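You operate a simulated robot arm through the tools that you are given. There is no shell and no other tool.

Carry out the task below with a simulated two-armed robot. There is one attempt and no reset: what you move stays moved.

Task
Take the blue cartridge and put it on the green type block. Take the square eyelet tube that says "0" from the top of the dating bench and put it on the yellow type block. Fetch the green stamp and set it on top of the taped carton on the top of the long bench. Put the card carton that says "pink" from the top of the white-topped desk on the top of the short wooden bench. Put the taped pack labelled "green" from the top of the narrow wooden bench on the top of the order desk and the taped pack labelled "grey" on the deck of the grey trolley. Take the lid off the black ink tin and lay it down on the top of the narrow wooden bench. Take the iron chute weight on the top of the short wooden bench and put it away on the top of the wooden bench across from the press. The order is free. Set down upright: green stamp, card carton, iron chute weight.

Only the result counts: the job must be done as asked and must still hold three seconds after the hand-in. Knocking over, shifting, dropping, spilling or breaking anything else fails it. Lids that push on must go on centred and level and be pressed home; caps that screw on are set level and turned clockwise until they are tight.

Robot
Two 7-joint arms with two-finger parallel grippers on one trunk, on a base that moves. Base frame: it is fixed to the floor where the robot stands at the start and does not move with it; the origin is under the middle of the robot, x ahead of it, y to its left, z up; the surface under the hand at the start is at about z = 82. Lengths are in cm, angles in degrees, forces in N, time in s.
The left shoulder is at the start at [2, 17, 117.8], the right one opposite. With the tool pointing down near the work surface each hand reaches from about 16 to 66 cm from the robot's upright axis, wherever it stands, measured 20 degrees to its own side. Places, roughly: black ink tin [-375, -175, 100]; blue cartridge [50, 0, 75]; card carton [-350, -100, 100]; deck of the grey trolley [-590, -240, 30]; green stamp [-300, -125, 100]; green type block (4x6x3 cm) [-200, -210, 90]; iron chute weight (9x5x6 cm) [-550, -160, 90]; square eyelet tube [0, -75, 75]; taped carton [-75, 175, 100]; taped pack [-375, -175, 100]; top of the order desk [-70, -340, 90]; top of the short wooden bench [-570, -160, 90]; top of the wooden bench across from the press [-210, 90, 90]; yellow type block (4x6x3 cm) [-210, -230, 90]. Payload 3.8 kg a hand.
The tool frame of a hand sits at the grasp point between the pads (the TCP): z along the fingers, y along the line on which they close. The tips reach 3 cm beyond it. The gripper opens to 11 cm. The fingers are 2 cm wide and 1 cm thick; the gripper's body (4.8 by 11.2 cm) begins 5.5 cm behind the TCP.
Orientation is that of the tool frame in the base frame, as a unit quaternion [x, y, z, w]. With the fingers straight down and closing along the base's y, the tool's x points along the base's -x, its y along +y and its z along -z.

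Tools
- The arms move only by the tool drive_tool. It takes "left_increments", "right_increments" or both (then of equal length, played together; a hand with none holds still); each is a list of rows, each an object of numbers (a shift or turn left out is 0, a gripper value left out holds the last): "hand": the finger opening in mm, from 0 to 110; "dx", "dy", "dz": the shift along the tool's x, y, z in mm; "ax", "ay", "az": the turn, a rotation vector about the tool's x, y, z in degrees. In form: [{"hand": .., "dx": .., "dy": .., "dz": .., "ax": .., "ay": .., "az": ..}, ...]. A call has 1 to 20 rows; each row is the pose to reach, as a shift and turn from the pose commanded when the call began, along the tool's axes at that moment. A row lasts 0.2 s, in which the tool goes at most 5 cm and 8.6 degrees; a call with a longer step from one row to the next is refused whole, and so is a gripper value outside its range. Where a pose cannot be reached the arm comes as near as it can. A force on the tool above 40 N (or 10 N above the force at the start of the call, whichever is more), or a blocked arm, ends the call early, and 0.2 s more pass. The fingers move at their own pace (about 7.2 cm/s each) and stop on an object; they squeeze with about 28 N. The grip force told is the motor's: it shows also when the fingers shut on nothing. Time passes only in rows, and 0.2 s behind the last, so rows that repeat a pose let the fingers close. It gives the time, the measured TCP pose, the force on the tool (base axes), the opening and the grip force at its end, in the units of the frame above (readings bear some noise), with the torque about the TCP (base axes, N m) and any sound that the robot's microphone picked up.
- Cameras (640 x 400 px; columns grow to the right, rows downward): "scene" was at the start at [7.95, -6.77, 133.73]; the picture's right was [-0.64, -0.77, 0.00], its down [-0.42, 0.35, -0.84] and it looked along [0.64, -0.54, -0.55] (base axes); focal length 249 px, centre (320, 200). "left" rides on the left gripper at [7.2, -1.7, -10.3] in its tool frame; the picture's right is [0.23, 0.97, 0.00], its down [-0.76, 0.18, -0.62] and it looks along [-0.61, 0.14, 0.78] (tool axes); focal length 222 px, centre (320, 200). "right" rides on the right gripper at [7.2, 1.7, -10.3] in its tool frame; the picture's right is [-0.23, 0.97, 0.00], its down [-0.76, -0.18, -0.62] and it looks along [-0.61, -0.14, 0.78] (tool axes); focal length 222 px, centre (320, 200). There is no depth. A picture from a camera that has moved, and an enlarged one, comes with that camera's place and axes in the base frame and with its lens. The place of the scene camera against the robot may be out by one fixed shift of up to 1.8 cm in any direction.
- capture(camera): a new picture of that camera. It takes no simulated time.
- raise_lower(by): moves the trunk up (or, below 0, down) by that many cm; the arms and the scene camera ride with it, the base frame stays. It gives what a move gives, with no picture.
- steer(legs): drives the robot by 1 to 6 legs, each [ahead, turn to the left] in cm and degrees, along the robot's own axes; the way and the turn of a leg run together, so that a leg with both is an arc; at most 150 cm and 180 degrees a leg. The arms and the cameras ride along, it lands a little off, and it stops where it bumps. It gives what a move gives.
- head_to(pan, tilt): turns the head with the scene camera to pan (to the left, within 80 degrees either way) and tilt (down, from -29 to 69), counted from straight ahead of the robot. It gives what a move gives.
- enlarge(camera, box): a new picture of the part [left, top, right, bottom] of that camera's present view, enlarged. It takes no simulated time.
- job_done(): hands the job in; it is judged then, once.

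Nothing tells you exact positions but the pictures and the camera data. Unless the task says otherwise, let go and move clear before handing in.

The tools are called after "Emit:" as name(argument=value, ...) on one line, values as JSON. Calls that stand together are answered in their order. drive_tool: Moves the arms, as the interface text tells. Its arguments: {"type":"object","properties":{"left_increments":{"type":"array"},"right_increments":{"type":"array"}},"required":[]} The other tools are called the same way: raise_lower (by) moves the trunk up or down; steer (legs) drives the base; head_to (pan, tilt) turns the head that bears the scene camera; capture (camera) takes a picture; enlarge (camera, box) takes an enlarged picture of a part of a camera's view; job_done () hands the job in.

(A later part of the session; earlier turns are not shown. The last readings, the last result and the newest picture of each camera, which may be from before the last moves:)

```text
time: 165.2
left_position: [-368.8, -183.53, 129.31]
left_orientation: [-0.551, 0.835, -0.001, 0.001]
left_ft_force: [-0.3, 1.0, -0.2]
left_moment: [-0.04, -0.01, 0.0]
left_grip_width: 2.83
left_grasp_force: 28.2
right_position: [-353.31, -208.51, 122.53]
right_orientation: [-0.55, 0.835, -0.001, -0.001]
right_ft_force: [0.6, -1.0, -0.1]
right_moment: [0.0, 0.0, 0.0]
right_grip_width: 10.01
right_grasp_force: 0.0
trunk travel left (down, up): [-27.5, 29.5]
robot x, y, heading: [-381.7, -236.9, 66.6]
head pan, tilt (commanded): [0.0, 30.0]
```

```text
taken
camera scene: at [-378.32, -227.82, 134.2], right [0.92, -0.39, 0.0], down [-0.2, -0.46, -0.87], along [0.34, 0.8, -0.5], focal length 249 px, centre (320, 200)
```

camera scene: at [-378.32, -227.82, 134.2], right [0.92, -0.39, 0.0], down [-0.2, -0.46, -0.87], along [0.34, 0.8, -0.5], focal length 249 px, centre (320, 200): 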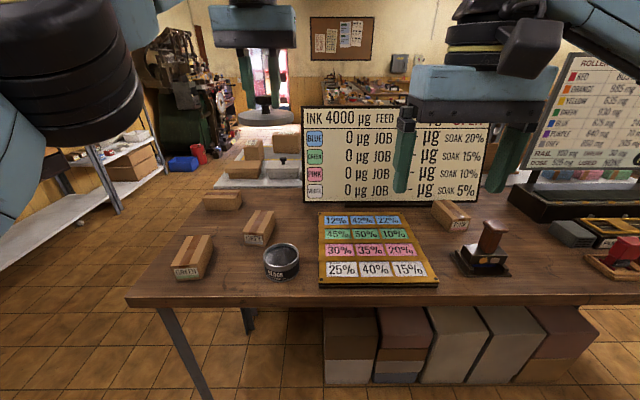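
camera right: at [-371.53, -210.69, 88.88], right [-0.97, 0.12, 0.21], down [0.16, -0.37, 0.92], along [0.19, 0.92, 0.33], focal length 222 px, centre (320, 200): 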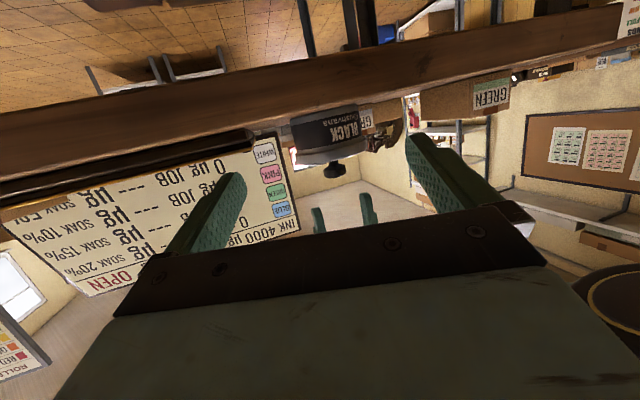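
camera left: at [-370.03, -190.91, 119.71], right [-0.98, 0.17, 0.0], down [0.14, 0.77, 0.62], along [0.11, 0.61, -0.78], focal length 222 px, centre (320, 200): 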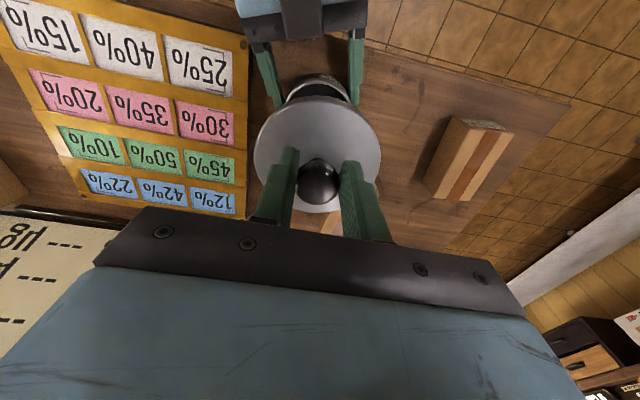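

Now I drive 10 cm closer to the bench for easier reach, and look for a roomy spot for the lid behind the tin.

Emit:
steer(legs=[[10, 0]])

Emit:
capture(camera="left")

Emit:
capture(camera="scene")

```text
time: 166.3
left_position: [-364.86, -174.45, 129.18]
left_orientation: [-0.551, 0.834, 0.0, 0.0]
left_ft_force: [0.6, 0.1, -0.9]
left_moment: [-0.02, 0.0, -0.02]
left_grip_width: 2.82
left_grasp_force: 28.1
right_position: [-349.4, -199.52, 122.66]
right_orientation: [-0.55, 0.835, -0.001, -0.001]
right_ft_force: [0.8, 0.4, -0.6]
right_moment: [-0.03, 0.0, 0.03]
right_grip_width: 10.0
right_grasp_force: 0.0
trunk travel left (down, up): [-27.5, 29.5]
robot x, y, heading: [-377.88, -227.89, 66.8]
head pan, tilt (commanded): [0.0, 30.0]
```

```text
taken
camera left: at [-366.09, -181.74, 139.63], right [-0.98, 0.17, 0.0], down [0.14, 0.77, 0.62], along [0.11, 0.61, -0.78], focal length 222 px, centre (320, 200)
```

left: 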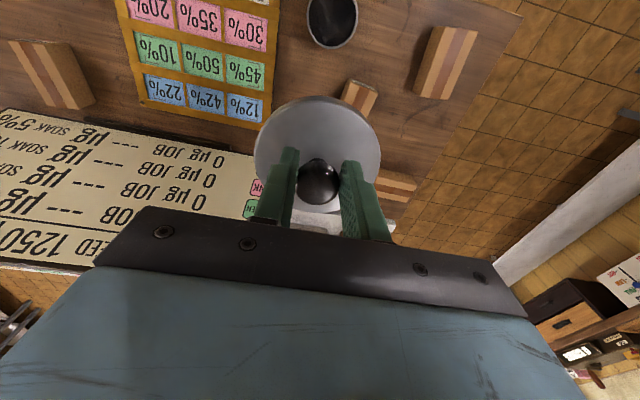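

```text
taken
camera scene: at [-374.41, -218.71, 134.2], right [0.92, -0.39, 0.0], down [-0.2, -0.46, -0.87], along [0.34, 0.8, -0.5], focal length 249 px, centre (320, 200)
```

scene: 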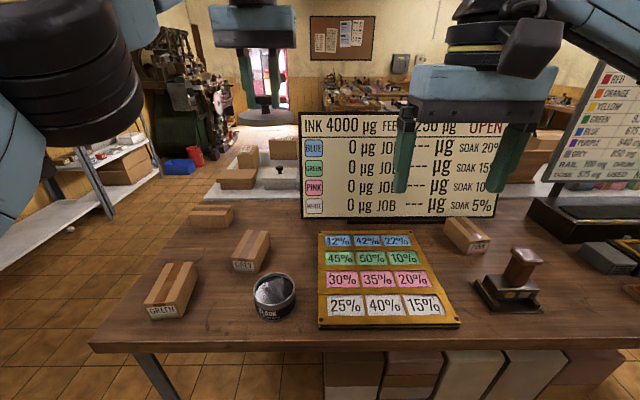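

I take the spot near [-361.2, -173] behind the tin, between the GREY pack and the sample board, for the lid. I lower the lid there to just above the bench and check.

Emit:
drive_tool(left_increments=[{"dx": -14, "dy": -14, "dz": 30}, {"dx": -27.7, "dy": -27.9, "dz": 70}, {"dx": -27.7, "dy": -27.9, "dz": 115}, {"dx": -27.7, "dy": -27.9, "dz": 160}, {"dx": -27.7, "dy": -27.9, "dz": 205}, {"dx": -27.7, "dy": -27.9, "dz": 250}, {"dx": -27.7, "dy": -27.9, "dz": 290}, {"dx": -27.7, "dy": -27.9, "dz": 310}, {"dx": -27.7, "dy": -27.9, "dz": 310}])

Emit:
capture(camera="left")

Emit:
enlarge(camera="scene", box=[130, 180, 350, 330])

```text
time: 168.3
left_position: [-361.19, -173.04, 98.38]
left_orientation: [-0.55, 0.835, 0.0, 0.0]
left_ft_force: [0.0, 0.3, -0.5]
left_moment: [0.02, -0.03, -0.01]
left_grip_width: 2.82
left_grasp_force: 27.6
right_position: [-349.54, -199.6, 122.76]
right_orientation: [-0.551, 0.835, -0.002, 0.0]
right_ft_force: [-0.4, -0.6, 0.9]
right_moment: [-0.01, -0.03, 0.0]
right_grip_width: 10.01
right_grasp_force: 0.0
trunk travel left (down, up): [-27.5, 29.5]
robot x, y, heading: [-377.84, -227.91, 66.6]
head pan, tilt (commanded): [0.0, 30.0]
```

```text
taken
camera left: at [-362.42, -180.52, 108.77], right [-0.98, 0.17, 0.0], down [0.14, 0.77, 0.62], along [0.11, 0.61, -0.78], focal length 222 px, centre (320, 200)
```

left: 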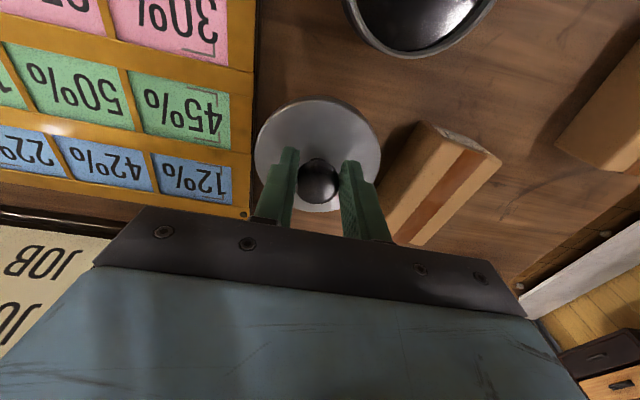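

```text
2.67 times, centred on (240, 255) of scene
camera zoom: at [-374.45, -218.79, 134.21], right [0.92, -0.39, 0.0], down [-0.2, -0.46, -0.87], along [0.34, 0.8, -0.5], focal length 664 px, centre (533, 53)
```

zoom: 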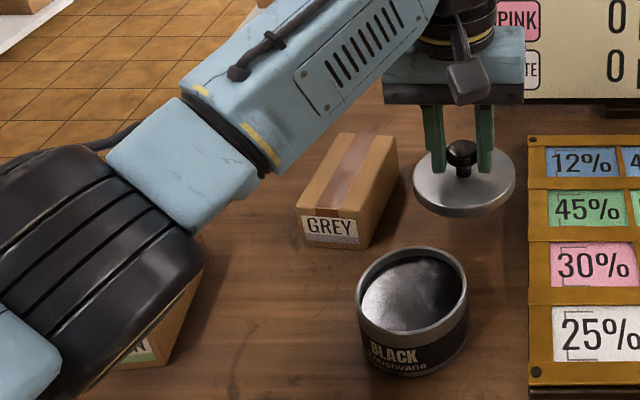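

The lid hangs centred in the gap. I lower it slowly to the bench until contact.

Emit:
drive_tool(left_increments=[{"dz": 15}, {"dz": 28}, {"dz": 32}, {"dz": 35}, {"dz": 38}])

Emit:
drive_tool(left_increments=[{"dz": 2}, {"dz": 4}, {"dz": 5}])

```text
time: 169.5
left_position: [-361.15, -173.03, 94.5]
left_orientation: [-0.55, 0.835, 0.0, 0.001]
left_ft_force: [0.8, 0.6, -0.7]
left_moment: [0.03, 0.01, -0.01]
left_grip_width: 2.77
left_grasp_force: 27.3
right_position: [-349.46, -199.6, 122.72]
right_orientation: [-0.55, 0.835, -0.002, 0.0]
right_ft_force: [-0.7, 0.1, 0.3]
right_moment: [-0.02, 0.03, 0.01]
right_grip_width: 10.01
right_grasp_force: 0.1
trunk travel left (down, up): [-27.5, 29.5]
robot x, y, heading: [-377.76, -228.13, 67.0]
head pan, tilt (commanded): [0.0, 30.0]
```

```text
time: 170.3
left_position: [-361.23, -173.08, 93.97]
left_orientation: [-0.551, 0.835, -0.001, -0.001]
left_ft_force: [-0.4, 0.2, -0.8]
left_moment: [-0.03, -0.01, 0.01]
left_grip_width: 2.79
left_grasp_force: 28.2
right_position: [-349.35, -199.49, 122.65]
right_orientation: [-0.55, 0.835, -0.002, -0.001]
right_ft_force: [-0.1, 0.7, -0.4]
right_moment: [0.06, -0.01, 0.0]
right_grip_width: 10.01
right_grasp_force: 0.1
trunk travel left (down, up): [-27.5, 29.5]
robot x, y, heading: [-378.1, -228.25, 66.7]
head pan, tilt (commanded): [0.0, 30.0]
```

Emit:
drive_tool(left_increments=[{"dz": 2}, {"dz": 4}, {"dz": 5}])

Emit:
drive_tool(left_increments=[{"dz": 2}, {"dz": 4}, {"dz": 5}])

Emit:
enlarge(camera="scene", box=[220, 180, 360, 300])

```text
time: 171.1
left_position: [-361.29, -173.01, 93.32]
left_orientation: [-0.55, 0.835, 0.0, 0.0]
left_ft_force: [0.1, 0.4, -0.8]
left_moment: [0.01, 0.01, 0.01]
left_grip_width: 2.8
left_grasp_force: 28.0
right_position: [-349.43, -199.49, 122.71]
right_orientation: [-0.55, 0.835, -0.001, 0.0]
right_ft_force: [0.7, -0.6, 0.1]
right_moment: [0.01, 0.0, 0.0]
right_grip_width: 10.0
right_grasp_force: 0.0
trunk travel left (down, up): [-27.5, 29.5]
robot x, y, heading: [-378.12, -228.03, 66.8]
head pan, tilt (commanded): [0.0, 30.0]
```

```text
time: 171.9
left_position: [-361.11, -173.04, 93.19]
left_orientation: [-0.551, 0.835, 0.002, 0.003]
left_ft_force: [-1.7, 1.1, 17.0]
left_moment: [0.24, -0.05, -0.02]
left_grip_width: 2.8
left_grasp_force: 28.4
right_position: [-349.5, -199.7, 122.76]
right_orientation: [-0.55, 0.835, -0.001, 0.001]
right_ft_force: [0.2, -0.5, -0.1]
right_moment: [0.0, 0.0, -0.01]
right_grip_width: 10.01
right_grasp_force: 0.0
trunk travel left (down, up): [-27.5, 29.5]
robot x, y, heading: [-377.75, -227.92, 66.9]
head pan, tilt (commanded): [0.0, 30.0]
```

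```text
3.33 times, centred on (290, 240) of scene
camera zoom: at [-374.51, -218.92, 134.24], right [0.92, -0.39, 0.0], down [-0.2, -0.46, -0.87], along [0.34, 0.8, -0.5], focal length 830 px, centre (420, 67)
```

zoom: 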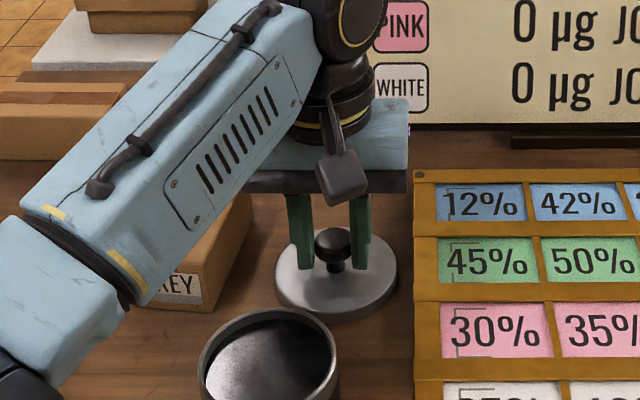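

The lid lies on the bench. I relieve, open and rise.

Emit:
drive_tool(left_increments=[{"dz": -2}, {"dz": -3.5}, {"dz": -3.5, "hand": 45}, {"dz": -3.5, "hand": 60}, {"dz": -3.5}, {"dz": -30}, {"dz": -75}, {"dz": -120}, {"dz": -165}])

Emit:
capture(camera="left")

Emit:
enlarge(camera="scene", box=[130, 180, 350, 330])

```text
time: 173.9
left_position: [-361.32, -172.83, 109.3]
left_orientation: [-0.551, 0.835, -0.001, 0.0]
left_ft_force: [0.3, -1.0, 0.2]
left_moment: [0.04, 0.01, -0.01]
left_grip_width: 5.99
left_grasp_force: 0.1
right_position: [-349.55, -199.57, 122.8]
right_orientation: [-0.55, 0.835, -0.001, 0.0]
right_ft_force: [0.7, 0.1, -0.7]
right_moment: [0.01, -0.03, 0.02]
right_grip_width: 10.0
right_grasp_force: 0.0
trunk travel left (down, up): [-27.5, 29.5]
robot x, y, heading: [-377.65, -227.98, 66.7]
head pan, tilt (commanded): [0.0, 30.0]
```

```text
taken
camera left: at [-362.56, -180.12, 119.69], right [-0.98, 0.17, 0.0], down [0.14, 0.77, 0.62], along [0.11, 0.61, -0.78], focal length 222 px, centre (320, 200)
```

left: 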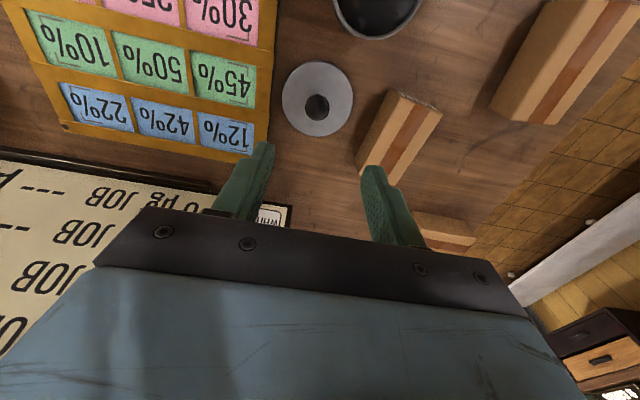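

```text
2.67 times, centred on (240, 255) of scene
camera zoom: at [-374.47, -218.84, 134.21], right [0.92, -0.39, 0.0], down [-0.2, -0.46, -0.87], along [0.34, 0.8, -0.5], focal length 664 px, centre (533, 53)
```

zoom: 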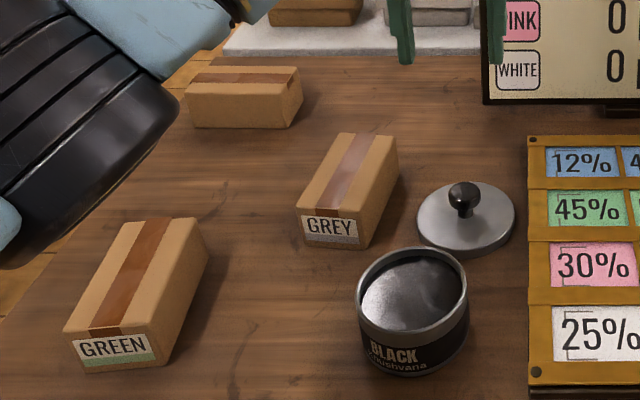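

The lid rests flat on the bench. Next I pick up the GREY pack with the left hand; I zoom in to get its pose.

Emit:
enlarge(camera="left", box=[320, 60, 480, 200])

Emit:
drive_tool(left_increments=[{"dy": 40}, {"dy": 80}, {"dy": 80}])

Emit:
enlarge(camera="left", box=[240, 60, 400, 200])

```text
2.86 times, centred on (400, 130) of left
camera zoom: at [-362.56, -180.12, 119.69], right [-0.98, 0.17, 0.0], down [0.14, 0.77, 0.62], along [0.11, 0.61, -0.78], focal length 635 px, centre (91, 400)
```

zoom: 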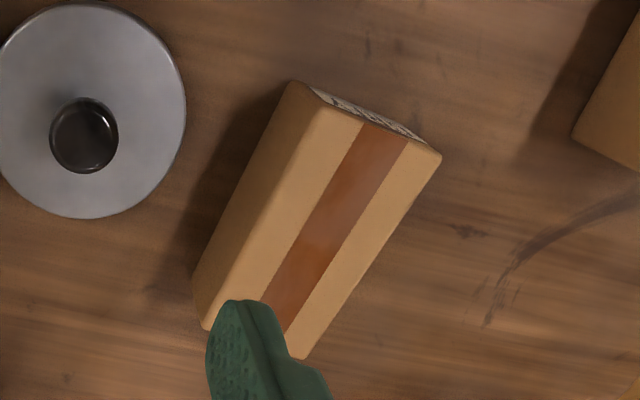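

```text
time: 174.7
left_position: [-368.46, -169.67, 109.48]
left_orientation: [-0.55, 0.835, 0.001, -0.001]
left_ft_force: [-0.8, -0.2, -0.4]
left_moment: [0.01, 0.03, 0.0]
left_grip_width: 6.0
left_grasp_force: 0.1
right_position: [-349.44, -199.76, 122.62]
right_orientation: [-0.551, 0.834, -0.001, 0.0]
right_ft_force: [-0.1, 0.9, 0.7]
right_moment: [0.0, -0.01, 0.0]
right_grip_width: 9.98
right_grasp_force: 0.0
trunk travel left (down, up): [-27.5, 29.5]
robot x, y, heading: [-377.95, -228.15, 66.7]
head pan, tilt (commanded): [0.0, 30.0]
```

```text
2.86 times, centred on (320, 130) of left
camera zoom: at [-369.71, -177.05, 119.81], right [-0.98, 0.18, 0.0], down [0.14, 0.77, 0.62], along [0.11, 0.61, -0.78], focal length 635 px, centre (320, 400)
```

zoom: 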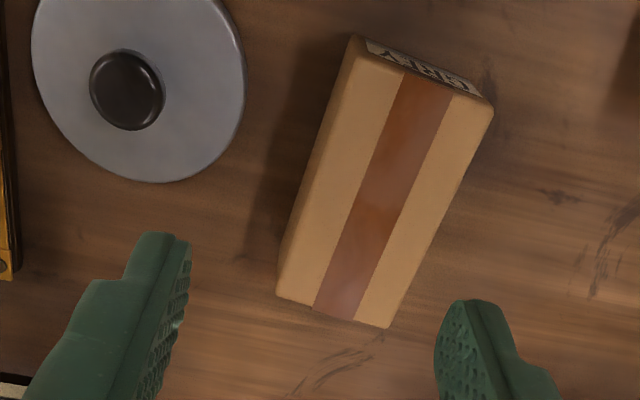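

GREY's centre is [-370.2, -166.15], top z = 93, long axis at 60°, width 5.6 cm. I align the left hand over it and go down with the fingers at 7.6 cm.

Emit:
drive_tool(left_increments=[{"dx": -12, "dy": 15, "az": 3, "hand": 76}, {"dx": -25.5, "dy": 29.9, "az": 6.5}, {"dx": -25.5, "dy": 29.9, "az": 6.5, "dz": 40}, {"dx": -25.5, "dy": 29.9, "az": 6.5, "dz": 80}, {"dx": -25.5, "dy": 29.9, "az": 6.5, "dz": 120}, {"dx": -25.5, "dy": 29.9, "az": 6.5, "dz": 120}])

Emit:
enlarge(camera="left", box=[220, 60, 420, 210])

```text
time: 176.1
left_position: [-370.1, -166.21, 97.65]
left_orientation: [-0.503, 0.864, 0.0, 0.001]
left_ft_force: [0.7, -0.1, 0.2]
left_moment: [-0.01, -0.01, 0.0]
left_grip_width: 7.6
left_grasp_force: 0.2
right_position: [-349.62, -199.45, 122.73]
right_orientation: [-0.551, 0.835, -0.002, 0.001]
right_ft_force: [0.1, 0.1, 1.1]
right_moment: [0.01, -0.04, -0.01]
right_grip_width: 10.02
right_grasp_force: 0.0
trunk travel left (down, up): [-27.5, 29.5]
robot x, y, heading: [-377.94, -228.06, 66.6]
head pan, tilt (commanded): [0.0, 30.0]
```

```text
2.67 times, centred on (320, 135) of left
camera zoom: at [-372.31, -173.33, 107.99], right [-0.96, 0.29, 0.0], down [0.22, 0.75, 0.62], along [0.18, 0.6, -0.78], focal length 592 px, centre (320, 373)
```

zoom: 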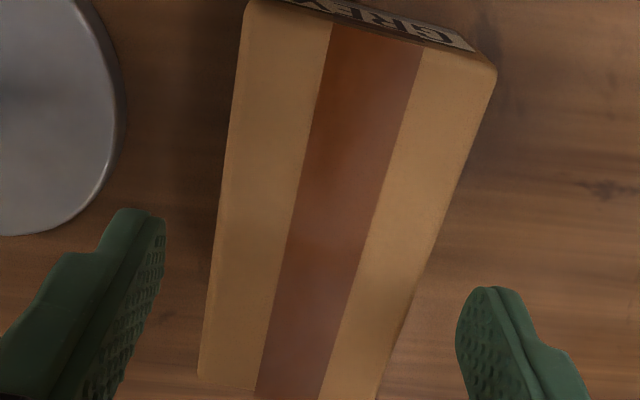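

The fingers straddle GREY evenly. I go down to z = 92, close and lift.

Emit:
drive_tool(left_increments=[{"dz": 25}, {"dz": 45}, {"dz": 56}, {"dz": 56, "hand": 0}, {"dz": 56}, {"dz": 56}, {"dz": 56}])

Emit:
drive_tool(left_increments=[{"dz": -20}, {"dz": -60}, {"dz": -105}, {"dz": -150}, {"dz": -195}, {"dz": -220}])

Emit:
capture(camera="left")

Emit:
capture(camera="scene")

```text
time: 177.7
left_position: [-370.26, -166.33, 91.85]
left_orientation: [-0.503, 0.864, 0.001, 0.0]
left_ft_force: [-0.1, -0.9, 0.4]
left_moment: [0.02, -0.01, 0.02]
left_grip_width: 5.94
left_grasp_force: 28.3
right_position: [-349.52, -199.5, 122.69]
right_orientation: [-0.551, 0.835, -0.001, -0.001]
right_ft_force: [-0.7, 0.1, 0.3]
right_moment: [0.01, -0.06, 0.0]
right_grip_width: 10.02
right_grasp_force: 0.0
trunk travel left (down, up): [-27.5, 29.5]
robot x, y, heading: [-377.89, -227.79, 66.7]
head pan, tilt (commanded): [0.0, 30.0]
```

```text
time: 179.1
left_position: [-370.16, -166.53, 113.54]
left_orientation: [-0.502, 0.865, 0.0, 0.0]
left_ft_force: [0.6, -0.6, -3.2]
left_moment: [0.02, -0.01, -0.01]
left_grip_width: 5.98
left_grasp_force: 28.0
right_position: [-349.42, -199.61, 122.64]
right_orientation: [-0.551, 0.835, -0.001, 0.0]
right_ft_force: [-0.5, 0.8, -0.6]
right_moment: [0.03, -0.05, -0.04]
right_grip_width: 10.0
right_grasp_force: 0.0
trunk travel left (down, up): [-27.5, 29.5]
robot x, y, heading: [-377.87, -227.83, 67.0]
head pan, tilt (commanded): [0.0, 30.0]
```

```text
taken
camera left: at [-372.2, -173.63, 123.96], right [-0.96, 0.28, 0.0], down [0.22, 0.75, 0.62], along [0.18, 0.6, -0.78], focal length 222 px, centre (320, 200)
```

left: 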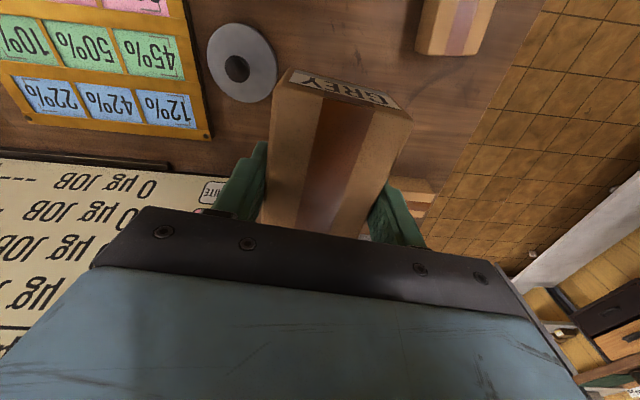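

```text
taken
camera scene: at [-374.45, -218.8, 134.21], right [0.92, -0.39, 0.0], down [-0.2, -0.46, -0.87], along [0.34, 0.8, -0.5], focal length 249 px, centre (320, 200)
```

scene: 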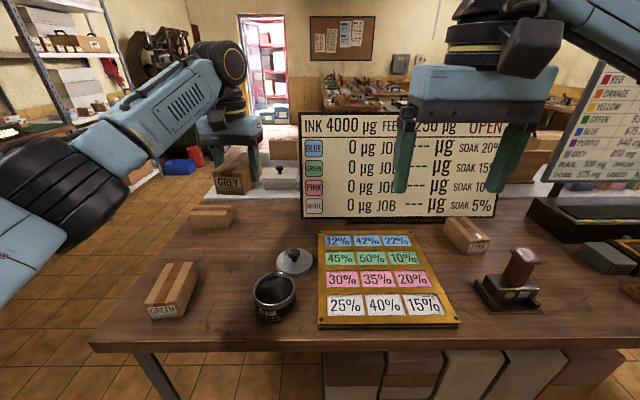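

GREY is held. The PINK carton stands near the far end of the white desk, best reached from the desk's end. I tuck the left hand in, back off and drive around the bench end.

Emit:
drive_tool(left_increments=[{"dx": 45}, {"dx": 90}, {"dx": 135}, {"dx": 180}, {"dx": 225, "az": -6}])

Emit:
steer(legs=[[-25, 0], [0, 91], [90, 0]])

Emit:
head_to(pan=-40, tilt=20)

Emit:
capture(camera="scene")

Emit:
head_to(pan=10, tilt=20)

Emit:
capture(camera="scene")

```text
time: 180.3
left_position: [-381.45, -185.88, 114.13]
left_orientation: [-0.546, 0.837, 0.001, -0.001]
left_ft_force: [0.0, -0.3, -2.2]
left_moment: [0.02, 0.01, -0.03]
left_grip_width: 5.97
left_grasp_force: 28.4
right_position: [-349.46, -199.67, 122.73]
right_orientation: [-0.551, 0.835, 0.0, 0.001]
right_ft_force: [0.4, 0.7, -0.1]
right_moment: [0.01, 0.0, 0.0]
right_grip_width: 9.98
right_grasp_force: 0.1
trunk travel left (down, up): [-27.5, 29.5]
robot x, y, heading: [-378.06, -227.97, 66.8]
head pan, tilt (commanded): [0.0, 30.0]
```

```text
time: 190.3
left_position: [-512.17, -223.63, 114.15]
left_orientation: [0.982, -0.187, 0.0, 0.0]
left_ft_force: [-0.6, 0.6, -2.3]
left_moment: [0.03, -0.02, 0.0]
left_grip_width: 5.99
left_grasp_force: 28.3
right_position: [-499.83, -191.26, 122.78]
right_orientation: [0.983, -0.183, 0.001, -0.001]
right_ft_force: [0.2, 0.6, 0.3]
right_moment: [0.01, -0.01, 0.02]
right_grip_width: 10.0
right_grasp_force: 0.0
trunk travel left (down, up): [-27.5, 29.5]
robot x, y, heading: [-470.43, -218.29, 159.1]
head pan, tilt (commanded): [0.0, 30.0]
```

```text
time: 191.4
left_position: [-512.18, -223.6, 114.06]
left_orientation: [0.982, -0.187, 0.0, 0.0]
left_ft_force: [0.4, 0.2, -1.7]
left_moment: [-0.01, 0.01, -0.01]
left_grip_width: 5.97
left_grasp_force: 28.2
right_position: [-499.78, -191.09, 122.73]
right_orientation: [0.983, -0.183, 0.001, 0.0]
right_ft_force: [-0.4, -0.5, 0.2]
right_moment: [0.01, 0.0, 0.01]
right_grip_width: 9.98
right_grasp_force: 0.0
trunk travel left (down, up): [-27.5, 29.5]
robot x, y, heading: [-470.18, -218.41, 158.8]
head pan, tilt (commanded): [-40.0, 20.0]
```

```text
taken
camera scene: at [-477.78, -210.62, 135.81], right [0.87, 0.48, 0.0], down [0.17, -0.3, -0.94], along [-0.46, 0.82, -0.34], focal length 249 px, centre (320, 200)
```

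scene: 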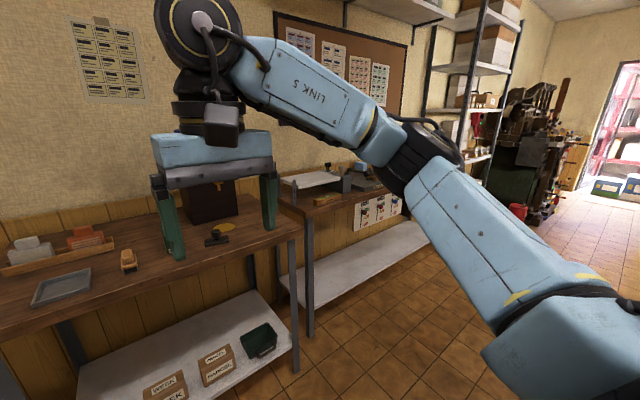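

```text
time: 192.5
left_position: [-512.3, -223.61, 114.07]
left_orientation: [0.982, -0.188, 0.0, 0.0]
left_ft_force: [0.0, 1.0, -3.2]
left_moment: [0.01, 0.0, 0.04]
left_grip_width: 5.98
left_grasp_force: 28.5
right_position: [-499.79, -191.2, 122.67]
right_orientation: [0.983, -0.183, 0.0, -0.001]
right_ft_force: [0.8, -0.5, -0.5]
right_moment: [-0.01, 0.02, -0.01]
right_grip_width: 10.0
right_grasp_force: 0.1
trunk travel left (down, up): [-27.5, 29.5]
robot x, y, heading: [-470.56, -218.79, 158.9]
head pan, tilt (commanded): [10.0, 20.0]
```

```text
taken
camera scene: at [-482.41, -216.98, 135.81], right [0.19, 0.98, 0.0], down [0.34, -0.07, -0.94], along [-0.92, 0.18, -0.34], focal length 249 px, centre (320, 200)
```

scene: 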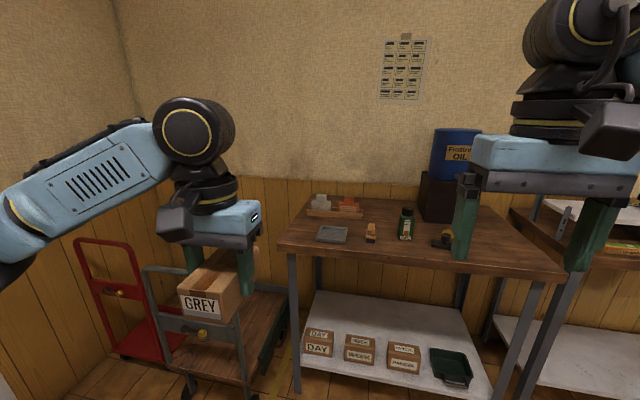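

The grey trolley and the short bench are right ahead, so I put GREY on the trolley first. I look at the trolley closely.

Emit:
enlarge(camera="scene", box=[60, 220, 320, 400])

Emit:
head_to(pan=30, tilt=40)

Emit:
capture(camera="scene")

Emit:
capture(camera="left")

```text
2.22 times, centred on (190, 310) of scene
camera zoom: at [-482.41, -216.98, 135.81], right [0.19, 0.98, 0.0], down [0.34, -0.07, -0.94], along [-0.92, 0.18, -0.34], focal length 553 px, centre (609, -44)
```

zoom: 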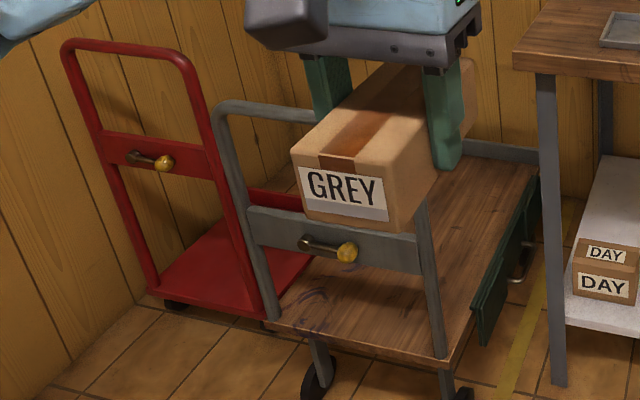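

```text
time: 193.4
left_position: [-512.18, -223.7, 114.07]
left_orientation: [0.982, -0.187, 0.0, 0.0]
left_ft_force: [-0.2, 0.7, -3.0]
left_moment: [-0.01, -0.01, 0.0]
left_grip_width: 5.96
left_grasp_force: 27.5
right_position: [-499.76, -191.12, 122.71]
right_orientation: [0.983, -0.182, 0.001, -0.001]
right_ft_force: [0.3, -0.3, -0.5]
right_moment: [0.01, 0.02, 0.0]
right_grip_width: 10.01
right_grasp_force: 0.1
trunk travel left (down, up): [-27.5, 29.5]
robot x, y, heading: [-470.36, -218.59, 158.8]
head pan, tilt (commanded): [30.0, 40.0]
```

```text
taken
camera scene: at [-481.67, -220.08, 132.68], right [-0.15, 0.99, 0.0], down [0.63, 0.1, -0.77], along [-0.76, -0.12, -0.64], focal length 249 px, centre (320, 200)
```

scene: 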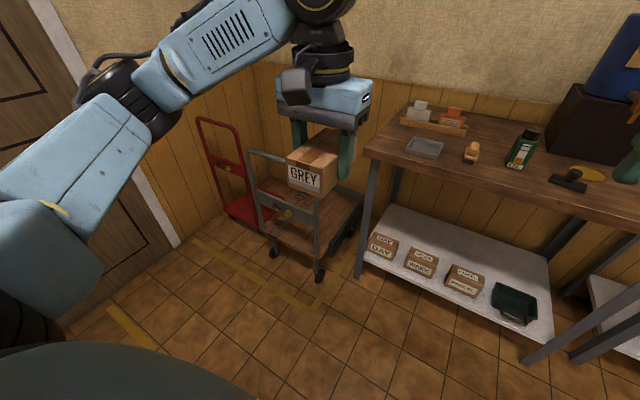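

```text
taken
camera left: at [-504.8, -224.71, 124.5], right [-0.15, -0.99, 0.0], down [-0.77, 0.11, 0.62], along [-0.62, 0.09, -0.78], focal length 222 px, centre (320, 200)
```

left: 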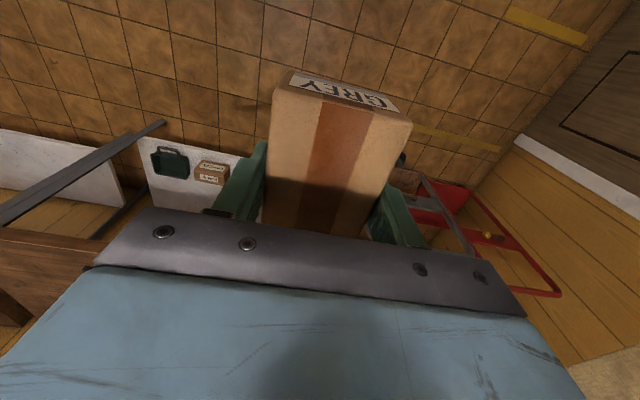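

The deck lies behind a tall handle, so GREY must go in from the right-front corner, between handle and short bench, with the trunk lowered. I first raise the right hand out of the way, then drive up to the bench's left end.

Emit:
drive_tool(right_increments=[{"dx": 18, "dy": -10, "dz": -37}, {"dx": 36, "dy": -20, "dz": -74}, {"dx": 55, "dy": -30, "dz": -111}, {"dx": 74, "dy": -40, "dz": -148}, {"dx": 92, "dy": -50, "dz": -185}, {"dx": 110, "dy": -60, "dz": -220}])

Emit:
steer(legs=[[58, 0], [0, 24]])

Emit:
head_to(pan=40, tilt=50)

Emit:
capture(camera="scene")

Emit:
capture(camera="left")

```text
time: 194.8
left_position: [-512.38, -223.52, 114.11]
left_orientation: [0.983, -0.186, 0.0, 0.0]
left_ft_force: [-0.9, 0.7, -3.0]
left_moment: [-0.04, -0.03, 0.02]
left_grip_width: 5.99
left_grasp_force: 28.1
right_position: [-488.94, -189.96, 142.19]
right_orientation: [0.983, -0.183, 0.0, 0.0]
right_ft_force: [-0.5, -0.7, -0.5]
right_moment: [-0.03, -0.01, -0.03]
right_grip_width: 10.02
right_grasp_force: 0.2
right hand out of reach, approached as far as the arm can: row 6
trunk travel left (down, up): [-27.5, 29.5]
robot x, y, heading: [-470.08, -218.77, 158.9]
head pan, tilt (commanded): [30.0, 40.0]
```

```text
time: 199.3
left_position: [-560.53, -218.99, 114.09]
left_orientation: [1.0, 0.015, 0.0, 0.0]
left_ft_force: [-0.7, -1.0, -2.7]
left_moment: [-0.02, 0.01, 0.0]
left_grip_width: 5.97
left_grasp_force: 28.2
right_position: [-552.31, -178.81, 142.25]
right_orientation: [1.0, 0.019, 0.001, -0.002]
right_ft_force: [0.6, 0.0, 0.8]
right_moment: [-0.01, -0.01, -0.03]
right_grip_width: 10.0
right_grasp_force: 0.1
trunk travel left (down, up): [-27.5, 29.5]
robot x, y, heading: [-523.96, -197.79, -177.9]
head pan, tilt (commanded): [30.0, 40.0]
```

```text
time: 200.0
left_position: [-560.67, -218.97, 114.16]
left_orientation: [1.0, 0.015, 0.0, 0.001]
left_ft_force: [0.0, -0.1, -2.5]
left_moment: [0.0, -0.02, -0.01]
left_grip_width: 6.0
left_grasp_force: 28.2
right_position: [-552.34, -178.86, 142.25]
right_orientation: [1.0, 0.021, 0.001, -0.001]
right_ft_force: [-0.9, 0.3, 0.3]
right_moment: [-0.02, 0.03, -0.02]
right_grip_width: 9.99
right_grasp_force: 0.0
trunk travel left (down, up): [-27.5, 29.5]
robot x, y, heading: [-524.17, -197.31, -178.0]
head pan, tilt (commanded): [40.0, 50.0]
```

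```text
taken
camera scene: at [-532.89, -203.89, 131.26], right [-0.67, 0.74, 0.0], down [0.57, 0.51, -0.64], along [-0.48, -0.43, -0.77], focal length 249 px, centre (320, 200)
```

scene: 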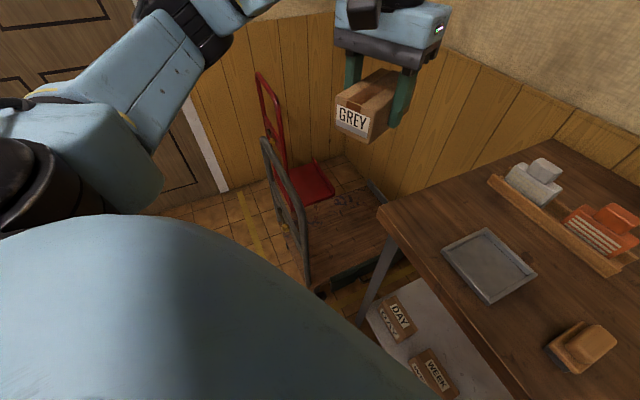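

```text
taken
camera left: at [-553.28, -216.97, 124.5], right [0.26, -0.97, 0.0], down [-0.76, -0.2, 0.62], along [-0.6, -0.16, -0.78], focal length 222 px, centre (320, 200)
```

left: 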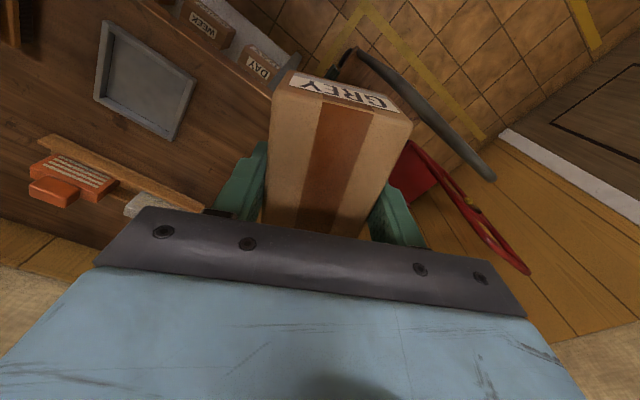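

I am at the bench's left end. I zoom in to fix the positions of the handle leg, deck and bench corner.

Emit:
enlarge(camera="scene", box=[230, 60, 450, 330])

Emit:
enlarge(camera="left", box=[240, 0, 520, 220])

```text
1.48 times, centred on (340, 195) of scene
camera zoom: at [-532.89, -203.89, 131.26], right [-0.67, 0.74, 0.0], down [0.57, 0.51, -0.64], along [-0.48, -0.43, -0.77], focal length 369 px, centre (290, 207)
```

zoom: 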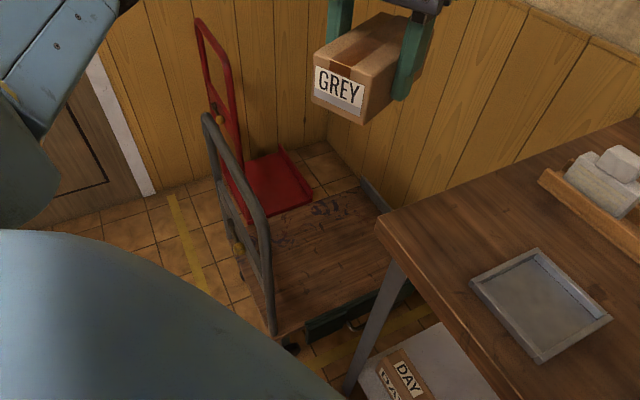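

```text
1.82 times, centred on (380, 110) of left
camera zoom: at [-553.28, -216.97, 124.5], right [0.26, -0.97, 0.0], down [-0.76, -0.2, 0.62], along [-0.6, -0.16, -0.78], focal length 404 px, centre (211, 364)
```

zoom: 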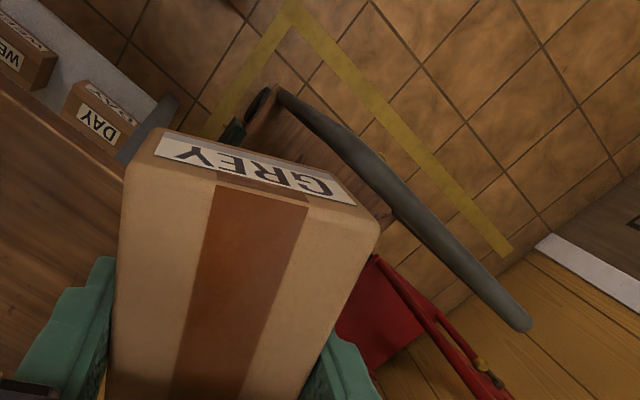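

The gap beside the handle is about 19–24 cm wide, too tight for the forearm with a vertical hand, so GREY must be held with the hand slanted. I'll set GREY down briefly on the free left end of the short bench and regrip it at a slant. First I move over that spot and check.

Emit:
drive_tool(left_increments=[{"dx": -30, "dy": -32, "az": 6}, {"dx": -60, "dy": -64, "az": 12}, {"dx": -90, "dy": -96, "az": 18}, {"dx": -118, "dy": -128, "az": 24}, {"dx": -118, "dy": -128, "az": 24, "dz": 40}, {"dx": -118, "dy": -128, "az": 24, "dz": 80}, {"dx": -118, "dy": -128, "az": 24, "dz": 100}])

Emit:
capture(camera="left")

Emit:
head_to(pan=10, tilt=50)

Emit:
capture(camera="scene")

```text
time: 201.6
left_position: [-572.59, -206.55, 103.88]
left_orientation: [0.981, -0.194, 0.0, 0.0]
left_ft_force: [-0.4, -0.6, -2.7]
left_moment: [0.0, -0.04, 0.0]
left_grip_width: 5.98
left_grasp_force: 28.1
right_position: [-552.3, -178.84, 142.27]
right_orientation: [1.0, 0.02, 0.0, -0.001]
right_ft_force: [-0.2, 0.0, 1.1]
right_moment: [0.0, 0.03, 0.02]
right_grip_width: 9.99
right_grasp_force: 0.0
trunk travel left (down, up): [-27.5, 29.5]
robot x, y, heading: [-523.95, -197.46, -177.9]
head pan, tilt (commanded): [40.0, 50.0]
```

```text
taken
camera left: at [-565.27, -207.78, 114.41], right [-0.16, -0.99, 0.0], down [-0.77, 0.12, 0.62], along [-0.62, 0.1, -0.78], focal length 222 px, centre (320, 200)
```

left: 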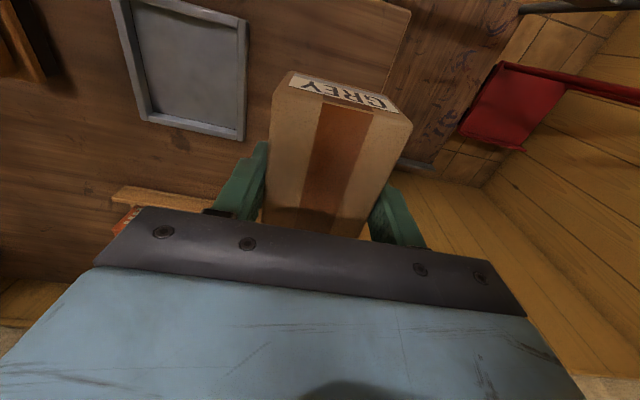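

```text
time: 202.6
left_position: [-572.65, -206.61, 104.11]
left_orientation: [0.981, -0.194, 0.0, 0.0]
left_ft_force: [0.7, -0.3, -2.7]
left_moment: [0.03, -0.02, 0.05]
left_grip_width: 5.99
left_grasp_force: 28.0
right_position: [-552.35, -178.84, 142.34]
right_orientation: [1.0, 0.019, 0.001, -0.002]
right_ft_force: [-0.3, 1.1, -0.3]
right_moment: [-0.01, 0.01, 0.04]
right_grip_width: 9.98
right_grasp_force: 0.1
trunk travel left (down, up): [-27.5, 29.5]
robot x, y, heading: [-524.45, -198.19, -178.0]
head pan, tilt (commanded): [10.0, 50.0]
```

```text
taken
camera scene: at [-534.72, -200.36, 131.25], right [-0.21, 0.98, 0.0], down [0.75, 0.16, -0.64], along [-0.63, -0.14, -0.77], focal length 249 px, centre (320, 200)
```

scene: 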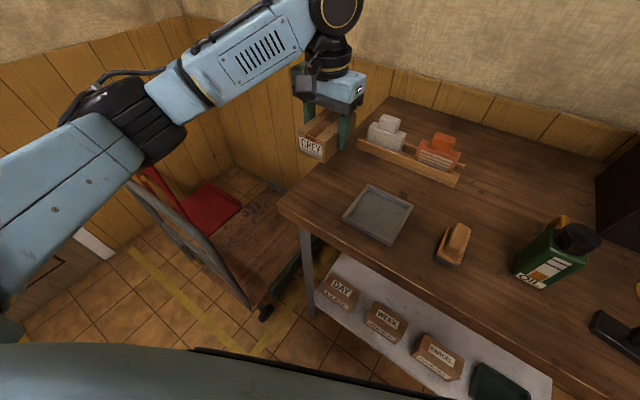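

GREY hangs over the free strip. I lower it to the bench top until contact.

Emit:
drive_tool(left_increments=[{"dz": 40}, {"dz": 80}, {"dz": 105}, {"dz": 112}, {"dz": 116}, {"dz": 120}])

Emit:
drive_tool(left_increments=[{"dz": 3}, {"dz": 6}, {"dz": 8}])

```text
time: 204.0
left_position: [-572.68, -206.55, 92.0]
left_orientation: [0.981, -0.192, 0.001, 0.0]
left_ft_force: [0.3, 0.1, -2.2]
left_moment: [0.01, 0.0, 0.02]
left_grip_width: 5.95
left_grasp_force: 28.8
right_position: [-552.34, -178.84, 142.28]
right_orientation: [1.0, 0.019, 0.0, 0.0]
right_ft_force: [0.0, -0.3, 0.6]
right_moment: [0.01, -0.02, 0.02]
right_grip_width: 10.0
right_grasp_force: 0.0
trunk travel left (down, up): [-27.5, 29.5]
robot x, y, heading: [-523.93, -197.86, -177.7]
head pan, tilt (commanded): [10.0, 50.0]
```

```text
time: 204.8
left_position: [-572.75, -206.46, 91.63]
left_orientation: [0.981, -0.193, -0.003, 0.0]
left_ft_force: [1.4, -7.1, 23.2]
left_moment: [0.06, -0.08, -0.09]
left_grip_width: 5.99
left_grasp_force: 28.4
right_position: [-552.06, -178.9, 142.32]
right_orientation: [1.0, 0.019, -0.001, -0.001]
right_ft_force: [0.2, 0.2, 0.6]
right_moment: [-0.01, -0.03, -0.02]
right_grip_width: 10.0
right_grasp_force: 0.0
trunk travel left (down, up): [-27.5, 29.5]
robot x, y, heading: [-524.12, -197.61, -177.8]
head pan, tilt (commanded): [10.0, 50.0]
```

GREY touches the bench. I release it and rise, then lower the trunk for the slanted grip.

Emit:
drive_tool(left_increments=[{"dz": -3}, {"dz": -6}, {"dz": -6, "hand": 70}, {"dz": -6, "hand": 80}, {"dz": -6}, {"dz": -50}, {"dz": -95}, {"dz": -140}, {"dz": -185}, {"dz": -230}])

Emit:
enlarge(camera="left", box=[200, 0, 440, 180])

Emit:
capture(camera="scene")

```text
time: 207.0
left_position: [-572.51, -206.25, 114.13]
left_orientation: [0.981, -0.192, -0.001, 0.0]
left_ft_force: [0.0, -0.3, -0.1]
left_moment: [-0.03, 0.01, 0.02]
left_grip_width: 7.98
left_grasp_force: 0.1
right_position: [-552.16, -178.8, 142.32]
right_orientation: [1.0, 0.02, 0.0, 0.0]
right_ft_force: [-0.6, 1.1, 1.3]
right_moment: [0.02, 0.01, 0.02]
right_grip_width: 10.0
right_grasp_force: 0.1
trunk travel left (down, up): [-27.5, 29.5]
robot x, y, heading: [-524.09, -197.75, -177.8]
head pan, tilt (commanded): [10.0, 50.0]
```

```text
2.22 times, centred on (320, 90) of left
camera zoom: at [-565.15, -207.42, 124.6], right [-0.16, -0.99, 0.0], down [-0.77, 0.12, 0.62], along [-0.62, 0.1, -0.78], focal length 494 px, centre (320, 444)
```

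zoom: 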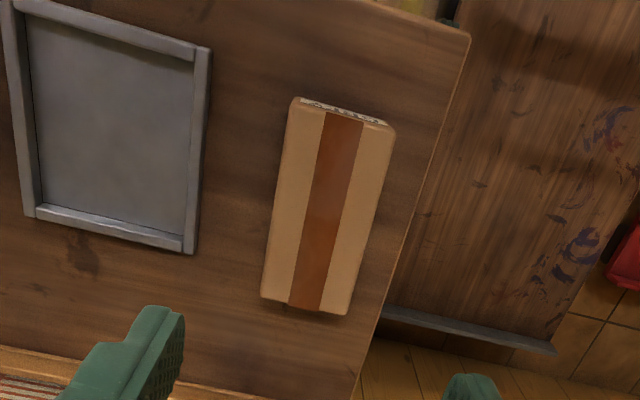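

```text
taken
camera scene: at [-534.65, -200.32, 131.26], right [-0.21, 0.98, 0.0], down [0.75, 0.16, -0.64], along [-0.63, -0.14, -0.77], focal length 249 px, centre (320, 200)
```

scene: 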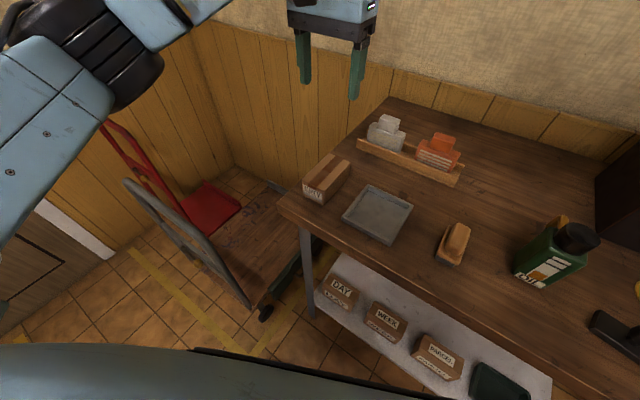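

GREY stands on the bench end, and I now see the deck's extent. I back up 15 cm, lower the trunk by 18 cm, and slant the left hand.

Emit:
steer(legs=[[-15, 0]])

Emit:
raise_lower(by=-16)

Emit:
capture(camera="scene")

```text
time: 208.3
left_position: [-557.77, -205.69, 114.26]
left_orientation: [0.981, -0.192, 0.0, 0.0]
left_ft_force: [0.8, -0.1, -0.7]
left_moment: [-0.02, 0.03, 0.02]
left_grip_width: 8.02
left_grasp_force: 0.1
right_position: [-537.54, -178.2, 142.37]
right_orientation: [1.0, 0.02, -0.001, 0.0]
right_ft_force: [0.8, -0.2, 0.4]
right_moment: [0.03, 0.03, -0.02]
right_grip_width: 9.99
right_grasp_force: 0.0
trunk travel left (down, up): [-27.5, 29.5]
robot x, y, heading: [-509.7, -196.76, -177.6]
head pan, tilt (commanded): [10.0, 50.0]
```

```text
time: 210.2
left_position: [-557.9, -205.77, 98.05]
left_orientation: [0.982, -0.191, 0.001, 0.0]
left_ft_force: [0.1, -0.6, -0.2]
left_moment: [0.02, 0.01, 0.01]
left_grip_width: 7.99
left_grasp_force: 0.1
right_position: [-537.62, -178.22, 126.29]
right_orientation: [1.0, 0.02, 0.0, -0.001]
right_ft_force: [-0.5, -0.6, -0.6]
right_moment: [-0.01, -0.02, 0.0]
right_grip_width: 10.02
right_grasp_force: 0.0
trunk travel left (down, up): [-11.5, 45.5]
robot x, y, heading: [-509.35, -196.64, -177.7]
head pan, tilt (commanded): [10.0, 50.0]
```

```text
taken
camera scene: at [-519.98, -199.78, 115.27], right [-0.21, 0.98, 0.0], down [0.75, 0.16, -0.64], along [-0.63, -0.14, -0.77], focal length 249 px, centre (320, 200)
```

scene: 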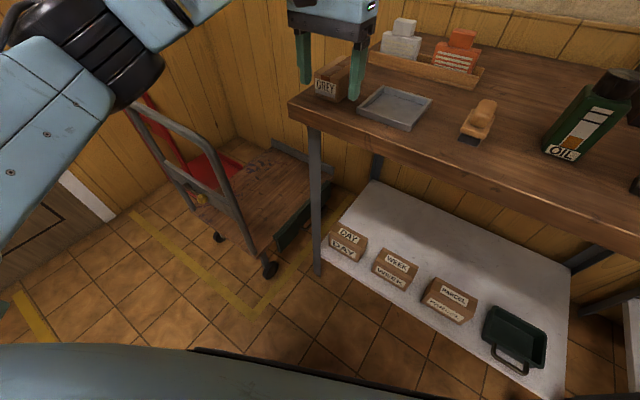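

I shift the left hand in line with GREY and slant it by 55° in free space in front of the bench.

Emit:
drive_tool(left_increments=[{"dx": 1, "dy": 30, "dz": -15}, {"dx": 2, "dy": 61, "dz": -30}, {"dx": 2, "dy": 61, "dz": -30, "ay": -8}, {"dx": 2, "dy": 61, "dz": -30, "ay": -16}, {"dx": 2, "dy": 61, "dz": -30, "ay": -24}, {"dx": 2, "dy": 61, "dz": -30, "ay": -32}, {"dx": 2, "dy": 61, "dz": -30, "ay": -40}, {"dx": 2, "dy": 61, "dz": -30, "ay": -48}, {"dx": 2, "dy": 61, "dz": -30, "ay": -55}, {"dx": 2, "dy": 61, "dz": -30, "ay": -55}])

Emit:
capture(camera="left")

Emit:
capture(camera="scene")

```text
time: 212.3
left_position: [-559.95, -211.5, 101.1]
left_orientation: [0.87, -0.171, -0.454, -0.089]
left_ft_force: [-0.1, 0.6, -0.6]
left_moment: [-0.01, 0.03, 0.04]
left_grip_width: 8.01
left_grasp_force: 0.0
right_position: [-537.58, -178.24, 126.22]
right_orientation: [1.0, 0.02, 0.0, -0.001]
right_ft_force: [-0.2, -0.3, -1.0]
right_moment: [-0.01, -0.02, -0.02]
right_grip_width: 10.0
right_grasp_force: 0.0
trunk travel left (down, up): [-11.5, 45.5]
robot x, y, heading: [-509.27, -196.89, -177.9]
head pan, tilt (commanded): [10.0, 50.0]
```

```text
taken
camera left: at [-547.62, -214.76, 101.2], right [-0.25, -0.95, -0.19], down [0.0, -0.19, 0.98], along [-0.97, 0.24, 0.05], focal length 222 px, centre (320, 200)
```

left: 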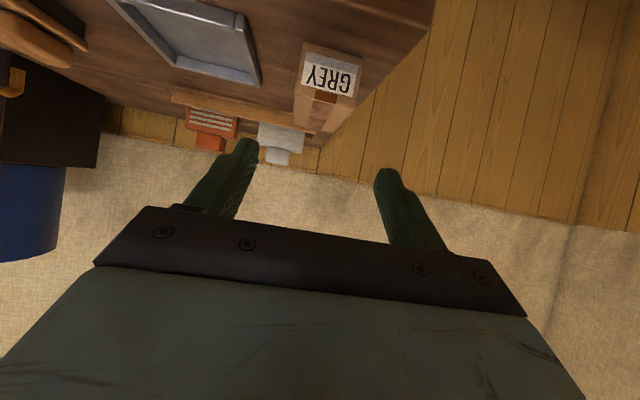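

```text
taken
camera scene: at [-519.99, -199.78, 115.26], right [-0.21, 0.98, 0.0], down [0.75, 0.16, -0.64], along [-0.63, -0.14, -0.77], focal length 249 px, centre (320, 200)
```

scene: 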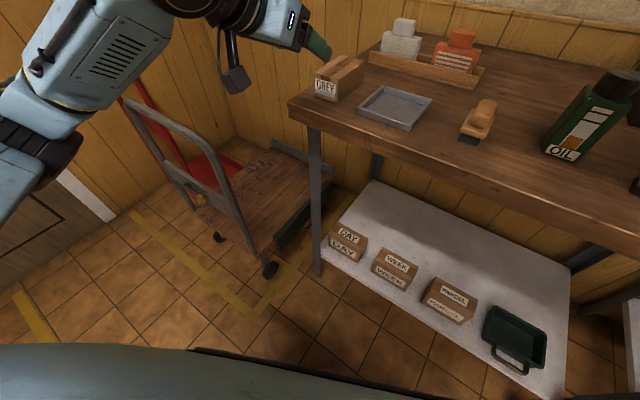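

The hand is slanted at 35° below horizontal and in line with GREY. I advance along the fingers' direction around the pack.

Emit:
drive_tool(left_increments=[{"dx": 5, "dy": 1, "dz": 30}, {"dx": 10, "dy": 1, "dz": 62}, {"dx": 10, "dy": 1, "dz": 95}, {"dx": 10, "dy": 1, "dz": 120}, {"dx": 10, "dy": 1, "dz": 120}])

Emit:
capture(camera="left")

Emit:
enlarge(camera="scene", box=[260, 20, 420, 140])

```text
time: 213.6
left_position: [-568.79, -207.92, 93.23]
left_orientation: [0.871, -0.17, -0.453, -0.088]
left_ft_force: [0.2, 0.0, -0.4]
left_moment: [-0.03, 0.01, -0.04]
left_grip_width: 8.01
left_grasp_force: 0.1
right_position: [-537.67, -178.29, 126.27]
right_orientation: [1.0, 0.02, 0.001, -0.001]
right_ft_force: [0.1, 0.8, 0.1]
right_moment: [-0.01, 0.0, -0.01]
right_grip_width: 10.0
right_grasp_force: 0.2
trunk travel left (down, up): [-11.5, 45.5]
robot x, y, heading: [-509.21, -196.82, -177.7]
head pan, tilt (commanded): [10.0, 50.0]
```

```text
taken
camera left: at [-556.46, -211.21, 93.39], right [-0.25, -0.95, -0.19], down [0.0, -0.19, 0.98], along [-0.97, 0.24, 0.05], focal length 222 px, centre (320, 200)
```

left: 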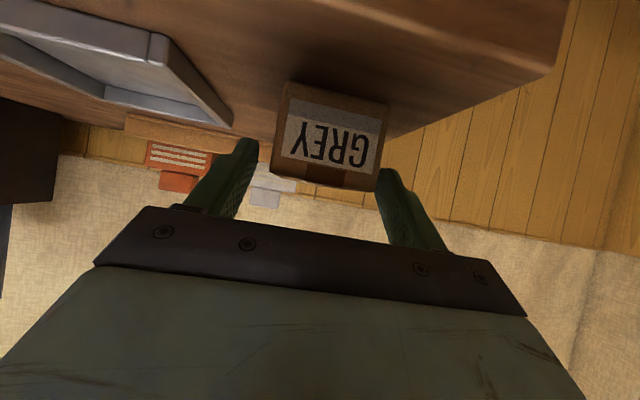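

```text
3.33 times, centred on (340, 80) of scene
camera zoom: at [-519.98, -199.79, 115.26], right [-0.21, 0.98, 0.0], down [0.75, 0.16, -0.64], along [-0.63, -0.14, -0.77], focal length 830 px, centre (253, 600)
```

zoom: 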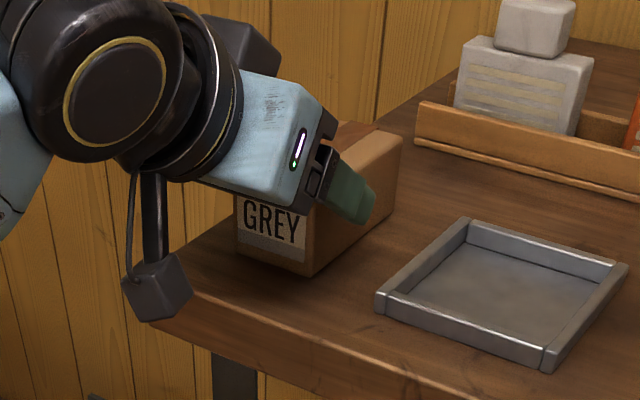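

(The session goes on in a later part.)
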